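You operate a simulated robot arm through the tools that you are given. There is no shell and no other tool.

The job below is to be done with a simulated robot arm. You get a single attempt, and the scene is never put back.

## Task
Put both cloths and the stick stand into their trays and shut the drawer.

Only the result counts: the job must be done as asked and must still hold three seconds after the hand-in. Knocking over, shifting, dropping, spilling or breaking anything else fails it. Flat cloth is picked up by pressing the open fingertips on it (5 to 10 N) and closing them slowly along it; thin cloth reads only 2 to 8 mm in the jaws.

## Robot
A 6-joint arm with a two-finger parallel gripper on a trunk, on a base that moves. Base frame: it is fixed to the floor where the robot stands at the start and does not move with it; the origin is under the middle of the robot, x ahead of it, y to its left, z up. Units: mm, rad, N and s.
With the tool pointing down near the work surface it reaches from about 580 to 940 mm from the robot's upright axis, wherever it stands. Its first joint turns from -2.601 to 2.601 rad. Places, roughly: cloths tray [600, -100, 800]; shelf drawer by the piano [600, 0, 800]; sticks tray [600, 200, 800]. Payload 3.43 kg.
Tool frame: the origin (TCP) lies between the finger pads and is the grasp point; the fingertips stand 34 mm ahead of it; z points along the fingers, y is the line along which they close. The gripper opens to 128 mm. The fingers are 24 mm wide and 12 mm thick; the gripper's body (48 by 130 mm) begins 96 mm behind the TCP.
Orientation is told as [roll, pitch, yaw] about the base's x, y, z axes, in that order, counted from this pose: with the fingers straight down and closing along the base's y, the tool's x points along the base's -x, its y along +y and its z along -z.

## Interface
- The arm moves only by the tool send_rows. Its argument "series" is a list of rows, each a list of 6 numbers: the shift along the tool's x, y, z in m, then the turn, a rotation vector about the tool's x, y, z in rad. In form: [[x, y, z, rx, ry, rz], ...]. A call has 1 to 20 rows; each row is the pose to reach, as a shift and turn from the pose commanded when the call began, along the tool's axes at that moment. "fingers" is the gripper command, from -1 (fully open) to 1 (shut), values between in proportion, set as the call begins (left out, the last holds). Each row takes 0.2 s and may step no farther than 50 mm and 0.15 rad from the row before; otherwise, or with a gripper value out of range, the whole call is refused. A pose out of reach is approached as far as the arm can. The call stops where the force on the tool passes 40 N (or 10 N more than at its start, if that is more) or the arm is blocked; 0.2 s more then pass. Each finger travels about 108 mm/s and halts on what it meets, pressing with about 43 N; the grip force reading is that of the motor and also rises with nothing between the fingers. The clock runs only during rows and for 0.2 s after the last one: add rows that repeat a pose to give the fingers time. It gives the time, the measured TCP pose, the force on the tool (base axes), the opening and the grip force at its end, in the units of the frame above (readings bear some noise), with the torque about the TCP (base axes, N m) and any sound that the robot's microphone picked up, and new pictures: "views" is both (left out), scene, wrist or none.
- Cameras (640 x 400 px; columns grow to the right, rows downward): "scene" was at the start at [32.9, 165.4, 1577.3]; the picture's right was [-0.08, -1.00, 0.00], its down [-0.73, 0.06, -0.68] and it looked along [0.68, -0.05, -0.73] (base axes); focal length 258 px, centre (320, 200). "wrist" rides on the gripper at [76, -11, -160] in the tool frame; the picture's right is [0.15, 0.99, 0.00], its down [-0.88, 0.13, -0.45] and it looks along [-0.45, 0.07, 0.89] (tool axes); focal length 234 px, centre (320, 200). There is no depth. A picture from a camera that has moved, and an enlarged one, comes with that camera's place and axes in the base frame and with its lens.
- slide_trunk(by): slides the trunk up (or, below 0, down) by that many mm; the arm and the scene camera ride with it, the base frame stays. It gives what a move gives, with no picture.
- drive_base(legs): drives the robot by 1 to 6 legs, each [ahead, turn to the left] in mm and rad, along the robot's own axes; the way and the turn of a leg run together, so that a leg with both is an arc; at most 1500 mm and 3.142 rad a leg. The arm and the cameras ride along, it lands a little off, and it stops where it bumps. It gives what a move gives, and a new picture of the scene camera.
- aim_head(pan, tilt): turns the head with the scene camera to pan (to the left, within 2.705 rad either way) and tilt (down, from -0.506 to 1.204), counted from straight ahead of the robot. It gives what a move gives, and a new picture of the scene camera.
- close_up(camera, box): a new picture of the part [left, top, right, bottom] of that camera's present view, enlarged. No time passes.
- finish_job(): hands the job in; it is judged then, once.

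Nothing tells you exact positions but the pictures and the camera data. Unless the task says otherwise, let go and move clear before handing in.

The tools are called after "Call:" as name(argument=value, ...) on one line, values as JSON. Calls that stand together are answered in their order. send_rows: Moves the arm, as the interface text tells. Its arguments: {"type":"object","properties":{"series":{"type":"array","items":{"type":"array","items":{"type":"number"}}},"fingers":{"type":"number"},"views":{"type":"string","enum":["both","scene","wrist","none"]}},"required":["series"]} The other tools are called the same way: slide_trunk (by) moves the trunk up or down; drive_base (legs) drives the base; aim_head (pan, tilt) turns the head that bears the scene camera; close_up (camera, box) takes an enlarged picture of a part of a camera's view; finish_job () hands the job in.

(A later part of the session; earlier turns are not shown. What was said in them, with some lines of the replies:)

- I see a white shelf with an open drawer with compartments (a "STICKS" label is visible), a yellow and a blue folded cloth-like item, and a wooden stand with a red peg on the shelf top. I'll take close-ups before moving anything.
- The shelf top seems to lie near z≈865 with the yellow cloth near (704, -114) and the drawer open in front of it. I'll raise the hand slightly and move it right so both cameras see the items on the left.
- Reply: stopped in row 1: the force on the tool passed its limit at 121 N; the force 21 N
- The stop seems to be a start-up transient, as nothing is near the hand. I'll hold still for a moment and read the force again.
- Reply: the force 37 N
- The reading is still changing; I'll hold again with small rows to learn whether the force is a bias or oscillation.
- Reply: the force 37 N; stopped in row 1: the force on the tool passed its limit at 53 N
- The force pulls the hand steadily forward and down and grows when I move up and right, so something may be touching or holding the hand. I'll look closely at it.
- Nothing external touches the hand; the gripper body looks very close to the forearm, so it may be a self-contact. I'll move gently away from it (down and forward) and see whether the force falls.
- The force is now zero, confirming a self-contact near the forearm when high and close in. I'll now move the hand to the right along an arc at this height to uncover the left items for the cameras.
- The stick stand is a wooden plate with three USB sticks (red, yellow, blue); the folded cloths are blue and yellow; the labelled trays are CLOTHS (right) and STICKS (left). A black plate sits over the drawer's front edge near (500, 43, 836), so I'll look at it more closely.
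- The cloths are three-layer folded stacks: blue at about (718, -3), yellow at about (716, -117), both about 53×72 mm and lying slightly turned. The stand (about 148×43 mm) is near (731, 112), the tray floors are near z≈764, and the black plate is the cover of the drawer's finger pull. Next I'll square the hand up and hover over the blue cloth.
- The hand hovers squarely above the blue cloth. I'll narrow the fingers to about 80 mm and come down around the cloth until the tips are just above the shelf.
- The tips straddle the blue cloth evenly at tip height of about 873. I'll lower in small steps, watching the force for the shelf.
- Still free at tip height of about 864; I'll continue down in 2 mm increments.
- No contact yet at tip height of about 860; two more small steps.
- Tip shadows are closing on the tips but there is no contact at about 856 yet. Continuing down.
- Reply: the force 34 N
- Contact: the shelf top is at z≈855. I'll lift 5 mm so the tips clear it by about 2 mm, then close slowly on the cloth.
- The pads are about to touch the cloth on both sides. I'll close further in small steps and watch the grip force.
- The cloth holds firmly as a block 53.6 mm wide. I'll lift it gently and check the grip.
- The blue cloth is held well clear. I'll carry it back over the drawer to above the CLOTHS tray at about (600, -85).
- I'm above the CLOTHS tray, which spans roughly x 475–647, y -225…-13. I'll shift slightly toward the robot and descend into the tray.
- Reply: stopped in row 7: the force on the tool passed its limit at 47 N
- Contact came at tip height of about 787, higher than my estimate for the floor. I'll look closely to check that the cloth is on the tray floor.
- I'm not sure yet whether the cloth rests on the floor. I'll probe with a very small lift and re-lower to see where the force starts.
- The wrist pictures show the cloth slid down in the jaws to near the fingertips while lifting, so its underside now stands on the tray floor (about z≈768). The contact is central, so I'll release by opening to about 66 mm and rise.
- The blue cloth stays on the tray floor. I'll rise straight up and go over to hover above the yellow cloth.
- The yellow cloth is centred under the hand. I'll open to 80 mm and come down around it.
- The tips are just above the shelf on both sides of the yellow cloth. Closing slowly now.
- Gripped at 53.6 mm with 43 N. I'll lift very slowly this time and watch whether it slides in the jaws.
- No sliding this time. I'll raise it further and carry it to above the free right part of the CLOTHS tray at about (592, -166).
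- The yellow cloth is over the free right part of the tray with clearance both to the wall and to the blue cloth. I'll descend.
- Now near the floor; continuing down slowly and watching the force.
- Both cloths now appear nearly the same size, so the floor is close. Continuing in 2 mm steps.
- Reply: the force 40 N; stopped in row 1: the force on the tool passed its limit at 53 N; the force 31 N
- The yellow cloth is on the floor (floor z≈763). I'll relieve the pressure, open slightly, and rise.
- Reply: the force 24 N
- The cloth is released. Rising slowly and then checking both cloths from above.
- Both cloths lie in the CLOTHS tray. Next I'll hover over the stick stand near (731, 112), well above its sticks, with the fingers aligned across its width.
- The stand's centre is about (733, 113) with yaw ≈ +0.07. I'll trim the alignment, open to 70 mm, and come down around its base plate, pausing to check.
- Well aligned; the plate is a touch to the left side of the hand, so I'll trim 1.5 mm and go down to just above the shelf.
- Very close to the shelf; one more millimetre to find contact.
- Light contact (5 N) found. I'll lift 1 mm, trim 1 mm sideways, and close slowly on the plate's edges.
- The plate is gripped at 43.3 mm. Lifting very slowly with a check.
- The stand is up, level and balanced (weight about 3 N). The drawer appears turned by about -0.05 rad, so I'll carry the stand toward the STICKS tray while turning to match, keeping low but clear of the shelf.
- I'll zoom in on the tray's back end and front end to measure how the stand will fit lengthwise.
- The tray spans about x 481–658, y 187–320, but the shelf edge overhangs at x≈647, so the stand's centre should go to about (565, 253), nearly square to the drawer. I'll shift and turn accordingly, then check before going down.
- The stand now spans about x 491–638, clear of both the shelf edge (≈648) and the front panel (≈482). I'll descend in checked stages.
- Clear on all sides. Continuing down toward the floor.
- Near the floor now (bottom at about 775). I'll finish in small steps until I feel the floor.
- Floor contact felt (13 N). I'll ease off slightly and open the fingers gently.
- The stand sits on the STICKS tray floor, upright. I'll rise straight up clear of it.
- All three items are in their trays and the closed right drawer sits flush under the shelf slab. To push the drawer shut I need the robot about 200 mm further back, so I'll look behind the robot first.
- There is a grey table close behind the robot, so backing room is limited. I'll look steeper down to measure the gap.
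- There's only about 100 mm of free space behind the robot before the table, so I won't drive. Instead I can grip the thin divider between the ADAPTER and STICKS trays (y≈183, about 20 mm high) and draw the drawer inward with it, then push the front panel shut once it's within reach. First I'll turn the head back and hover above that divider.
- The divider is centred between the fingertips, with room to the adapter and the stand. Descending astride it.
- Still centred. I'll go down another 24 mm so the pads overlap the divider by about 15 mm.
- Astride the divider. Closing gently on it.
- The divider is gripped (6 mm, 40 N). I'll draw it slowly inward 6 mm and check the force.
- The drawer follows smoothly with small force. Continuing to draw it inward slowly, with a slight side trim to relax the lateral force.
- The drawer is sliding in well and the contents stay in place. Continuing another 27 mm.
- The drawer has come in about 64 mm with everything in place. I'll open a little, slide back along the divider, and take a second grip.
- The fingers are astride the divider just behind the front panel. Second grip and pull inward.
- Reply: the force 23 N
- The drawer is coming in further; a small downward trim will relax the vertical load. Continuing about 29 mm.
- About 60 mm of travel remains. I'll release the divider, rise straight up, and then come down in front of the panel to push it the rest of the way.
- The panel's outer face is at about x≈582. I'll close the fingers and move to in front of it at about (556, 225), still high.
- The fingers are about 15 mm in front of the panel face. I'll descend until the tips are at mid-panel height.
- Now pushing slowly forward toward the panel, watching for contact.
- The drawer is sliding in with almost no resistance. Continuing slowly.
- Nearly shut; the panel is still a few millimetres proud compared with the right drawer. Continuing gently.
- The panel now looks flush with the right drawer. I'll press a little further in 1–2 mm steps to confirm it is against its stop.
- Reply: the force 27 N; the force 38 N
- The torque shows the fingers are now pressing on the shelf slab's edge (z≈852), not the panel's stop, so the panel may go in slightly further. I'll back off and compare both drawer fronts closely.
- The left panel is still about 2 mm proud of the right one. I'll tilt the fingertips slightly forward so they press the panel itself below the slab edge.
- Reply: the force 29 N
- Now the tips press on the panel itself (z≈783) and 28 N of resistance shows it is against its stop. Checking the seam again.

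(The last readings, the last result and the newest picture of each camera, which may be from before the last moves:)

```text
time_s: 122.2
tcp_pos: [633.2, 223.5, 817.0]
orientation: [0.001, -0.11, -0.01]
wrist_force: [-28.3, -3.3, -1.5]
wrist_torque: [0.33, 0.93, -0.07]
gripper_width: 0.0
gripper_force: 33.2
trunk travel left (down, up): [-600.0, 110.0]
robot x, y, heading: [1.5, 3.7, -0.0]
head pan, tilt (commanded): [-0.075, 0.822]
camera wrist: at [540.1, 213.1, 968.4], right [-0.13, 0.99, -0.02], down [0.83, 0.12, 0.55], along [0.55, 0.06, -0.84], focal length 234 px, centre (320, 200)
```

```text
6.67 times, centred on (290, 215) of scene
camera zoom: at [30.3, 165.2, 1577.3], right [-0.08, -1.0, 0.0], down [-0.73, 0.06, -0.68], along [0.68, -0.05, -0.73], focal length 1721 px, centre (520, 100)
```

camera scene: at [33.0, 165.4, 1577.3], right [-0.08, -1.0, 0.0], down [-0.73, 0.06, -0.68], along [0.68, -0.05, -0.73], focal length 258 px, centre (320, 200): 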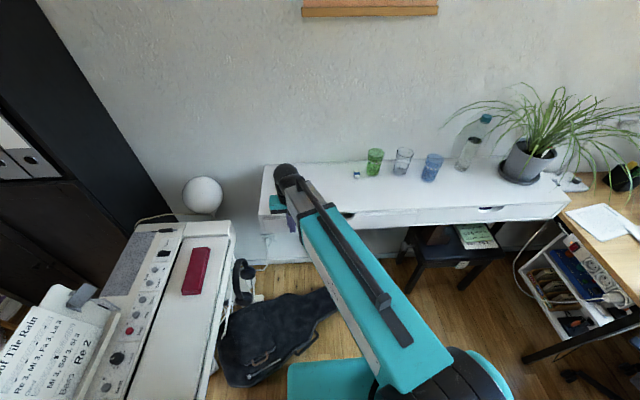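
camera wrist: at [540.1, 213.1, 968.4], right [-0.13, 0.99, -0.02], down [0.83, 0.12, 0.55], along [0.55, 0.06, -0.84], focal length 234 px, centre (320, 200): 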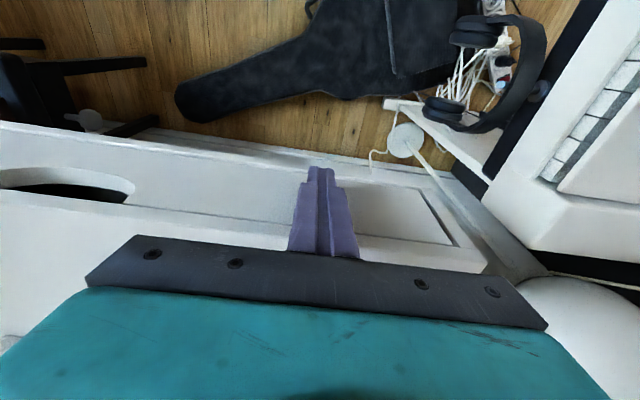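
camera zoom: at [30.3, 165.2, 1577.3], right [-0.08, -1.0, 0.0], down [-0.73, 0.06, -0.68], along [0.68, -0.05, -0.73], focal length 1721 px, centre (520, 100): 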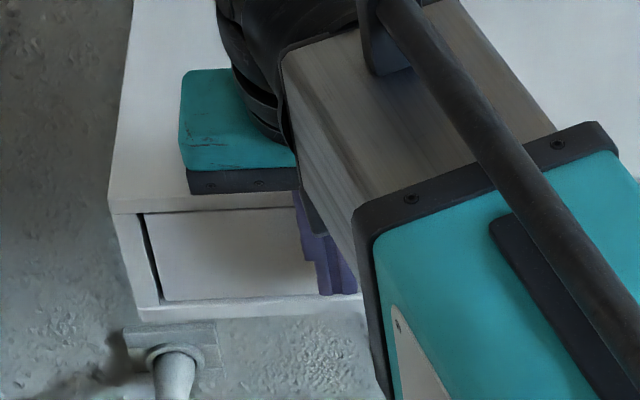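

The left drawer front now lines up with the right one — it is shut. I'll back straight away from the panel, level the hand, and then rise.

Call:
send_rows(series=[[0.004, 0, -0.0005, 0, 0, 0], [0.012, 0, -0.0015, 0, 0, 0], [0.022, 0, -0.0027, 0, 0.04, 0], [0.03, 0, -0.0036, 0, 0.08, 0], [0.03, 0, -0.0036, 0, 0.112, 0], [0.03, 0, -0.0036, 0, 0.112, 0]], views="none")

Call:
send_rows(series=[[0, 0, -0.02, 0, 0, 0], [0, 0, -0.05, 0, 0, 0], [0, 0, -0.08, 0, 0, 0], [0, 0, -0.11, 0, 0, 0], [0, 0, -0.11, 0, 0, 0]], views="both")

```text
time_s: 123.6
tcp_pos: [606.8, 223.8, 817.1]
orientation: [0.0, -0.007, -0.009]
wrist_force: [-0.3, 0.2, -0.1]
wrist_torque: [0.0, -0.01, -0.02]
gripper_width: 0.0
gripper_force: 33.3
trunk travel left (down, up): [-600.0, 110.0]
robot x, y, heading: [-0.1, 4.4, -0.008]
head pan, tilt (commanded): [-0.075, 0.822]
```

```text
time_s: 124.8
tcp_pos: [605.3, 222.4, 927.6]
orientation: [0.001, -0.004, -0.011]
wrist_force: [-0.1, -0.2, 0.1]
wrist_torque: [0.0, 0.02, -0.05]
gripper_width: 0.0
gripper_force: 33.3
trunk travel left (down, up): [-600.0, 110.0]
robot x, y, heading: [-3.9, -0.1, -0.001]
head pan, tilt (commanded): [-0.075, 0.822]
camera scene: at [33.0, 165.4, 1577.3], right [-0.08, -1.0, 0.0], down [-0.73, 0.06, -0.68], along [0.68, -0.05, -0.73], focal length 258 px, centre (320, 200)
camera wrist: at [529.9, 212.7, 1087.8], right [-0.14, 0.99, 0.0], down [0.88, 0.12, 0.46], along [0.46, 0.06, -0.89], focal length 234 px, centre (320, 200)
```

scene: 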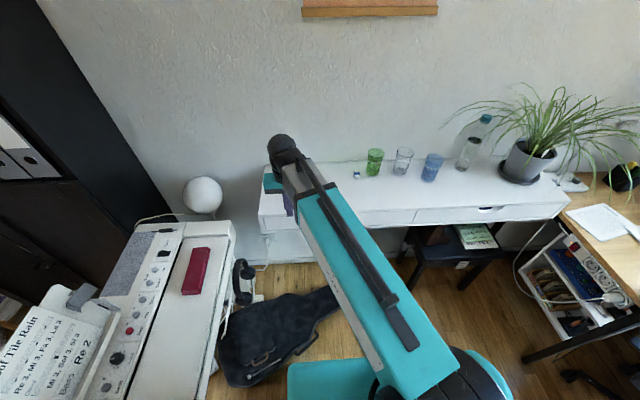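
wrist: 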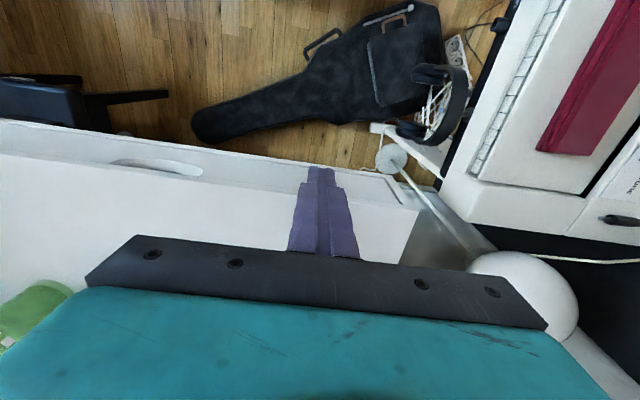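

The hand is clear and the drawer looks shut. A final close look at the drawer fronts and the shelf before handing in.

Call:
close_up(camera="scene", box=[320, 140, 480, 240])

Call:
close_up(camera="wrist", box=[0, 100, 460, 260])

Call:
close_up(camera="scene", box=[390, 195, 450, 235])

```text
4.00 times, centred on (400, 190) of scene
camera zoom: at [33.0, 165.4, 1577.3], right [-0.08, -1.0, 0.0], down [-0.73, 0.06, -0.68], along [0.68, -0.05, -0.73], focal length 1032 px, centre (0, 240)
```

zoom: 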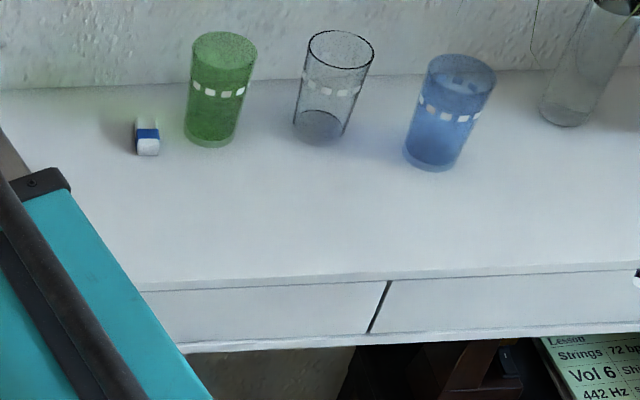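

```text
1.39 times, centred on (230, 180) of wrist
camera zoom: at [529.9, 212.7, 1087.8], right [-0.14, 0.99, 0.0], down [0.88, 0.12, 0.46], along [0.46, 0.06, -0.89], focal length 326 px, centre (445, 228)
```

zoom: 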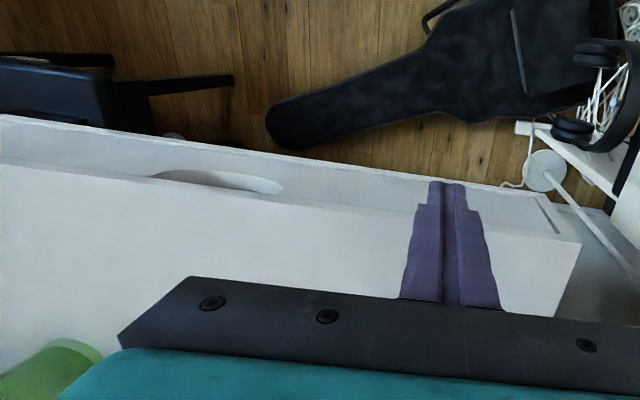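

```text
10.00 times, centred on (420, 215) of scene
camera zoom: at [33.0, 165.4, 1577.3], right [-0.08, -1.0, 0.0], down [-0.73, 0.06, -0.68], along [0.68, -0.05, -0.73], focal length 2581 px, centre (-680, 50)
```

zoom: 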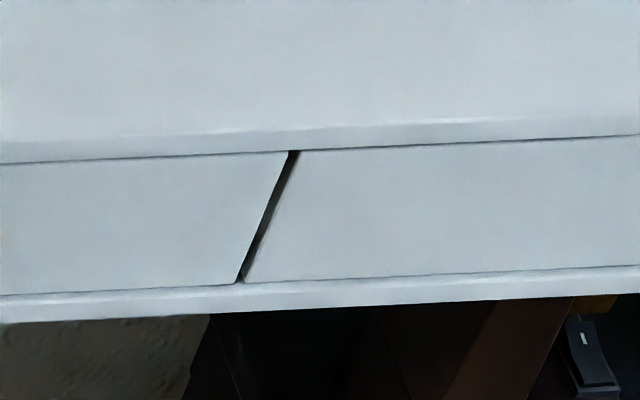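

The drawer front sits level with the closed right drawer. The eraser, glasses and bottle are where they started, and the hand is empty and clear. Both cloths are in the CLOTHS tray and the stick stand is in the STICKS tray, so I'm handing the job in.

Call:
finish_job()

```text
The job is handed in.
```

I put both cloths in the CLOTHS tray and the stick stand in the STICKS tray, shut the drawer, and handed the job in. I haven't been told whether it passed.

- **Cloths:** they lie side by side on the tray floor. The blue one slid down in the jaws during the lift but didn't fall, and I set it down normally.
- **Stick stand:** it was upright with all three sticks in place when the drawer was last open. I couldn't see inside once the drawer was shut.
- **Drawer:** a table close behind the robot left no room to back up and push from the front. So I gripped a tray divider to pull the drawer most of the way in, slowly. I then pressed the front panel until it stopped, level with the closed right drawer.
- **Everything else:** the eraser, glasses and bottle look undisturbed. The adapters stayed in place during the pull, up to the last view inside the drawer. I ended with the hand empty and clear.
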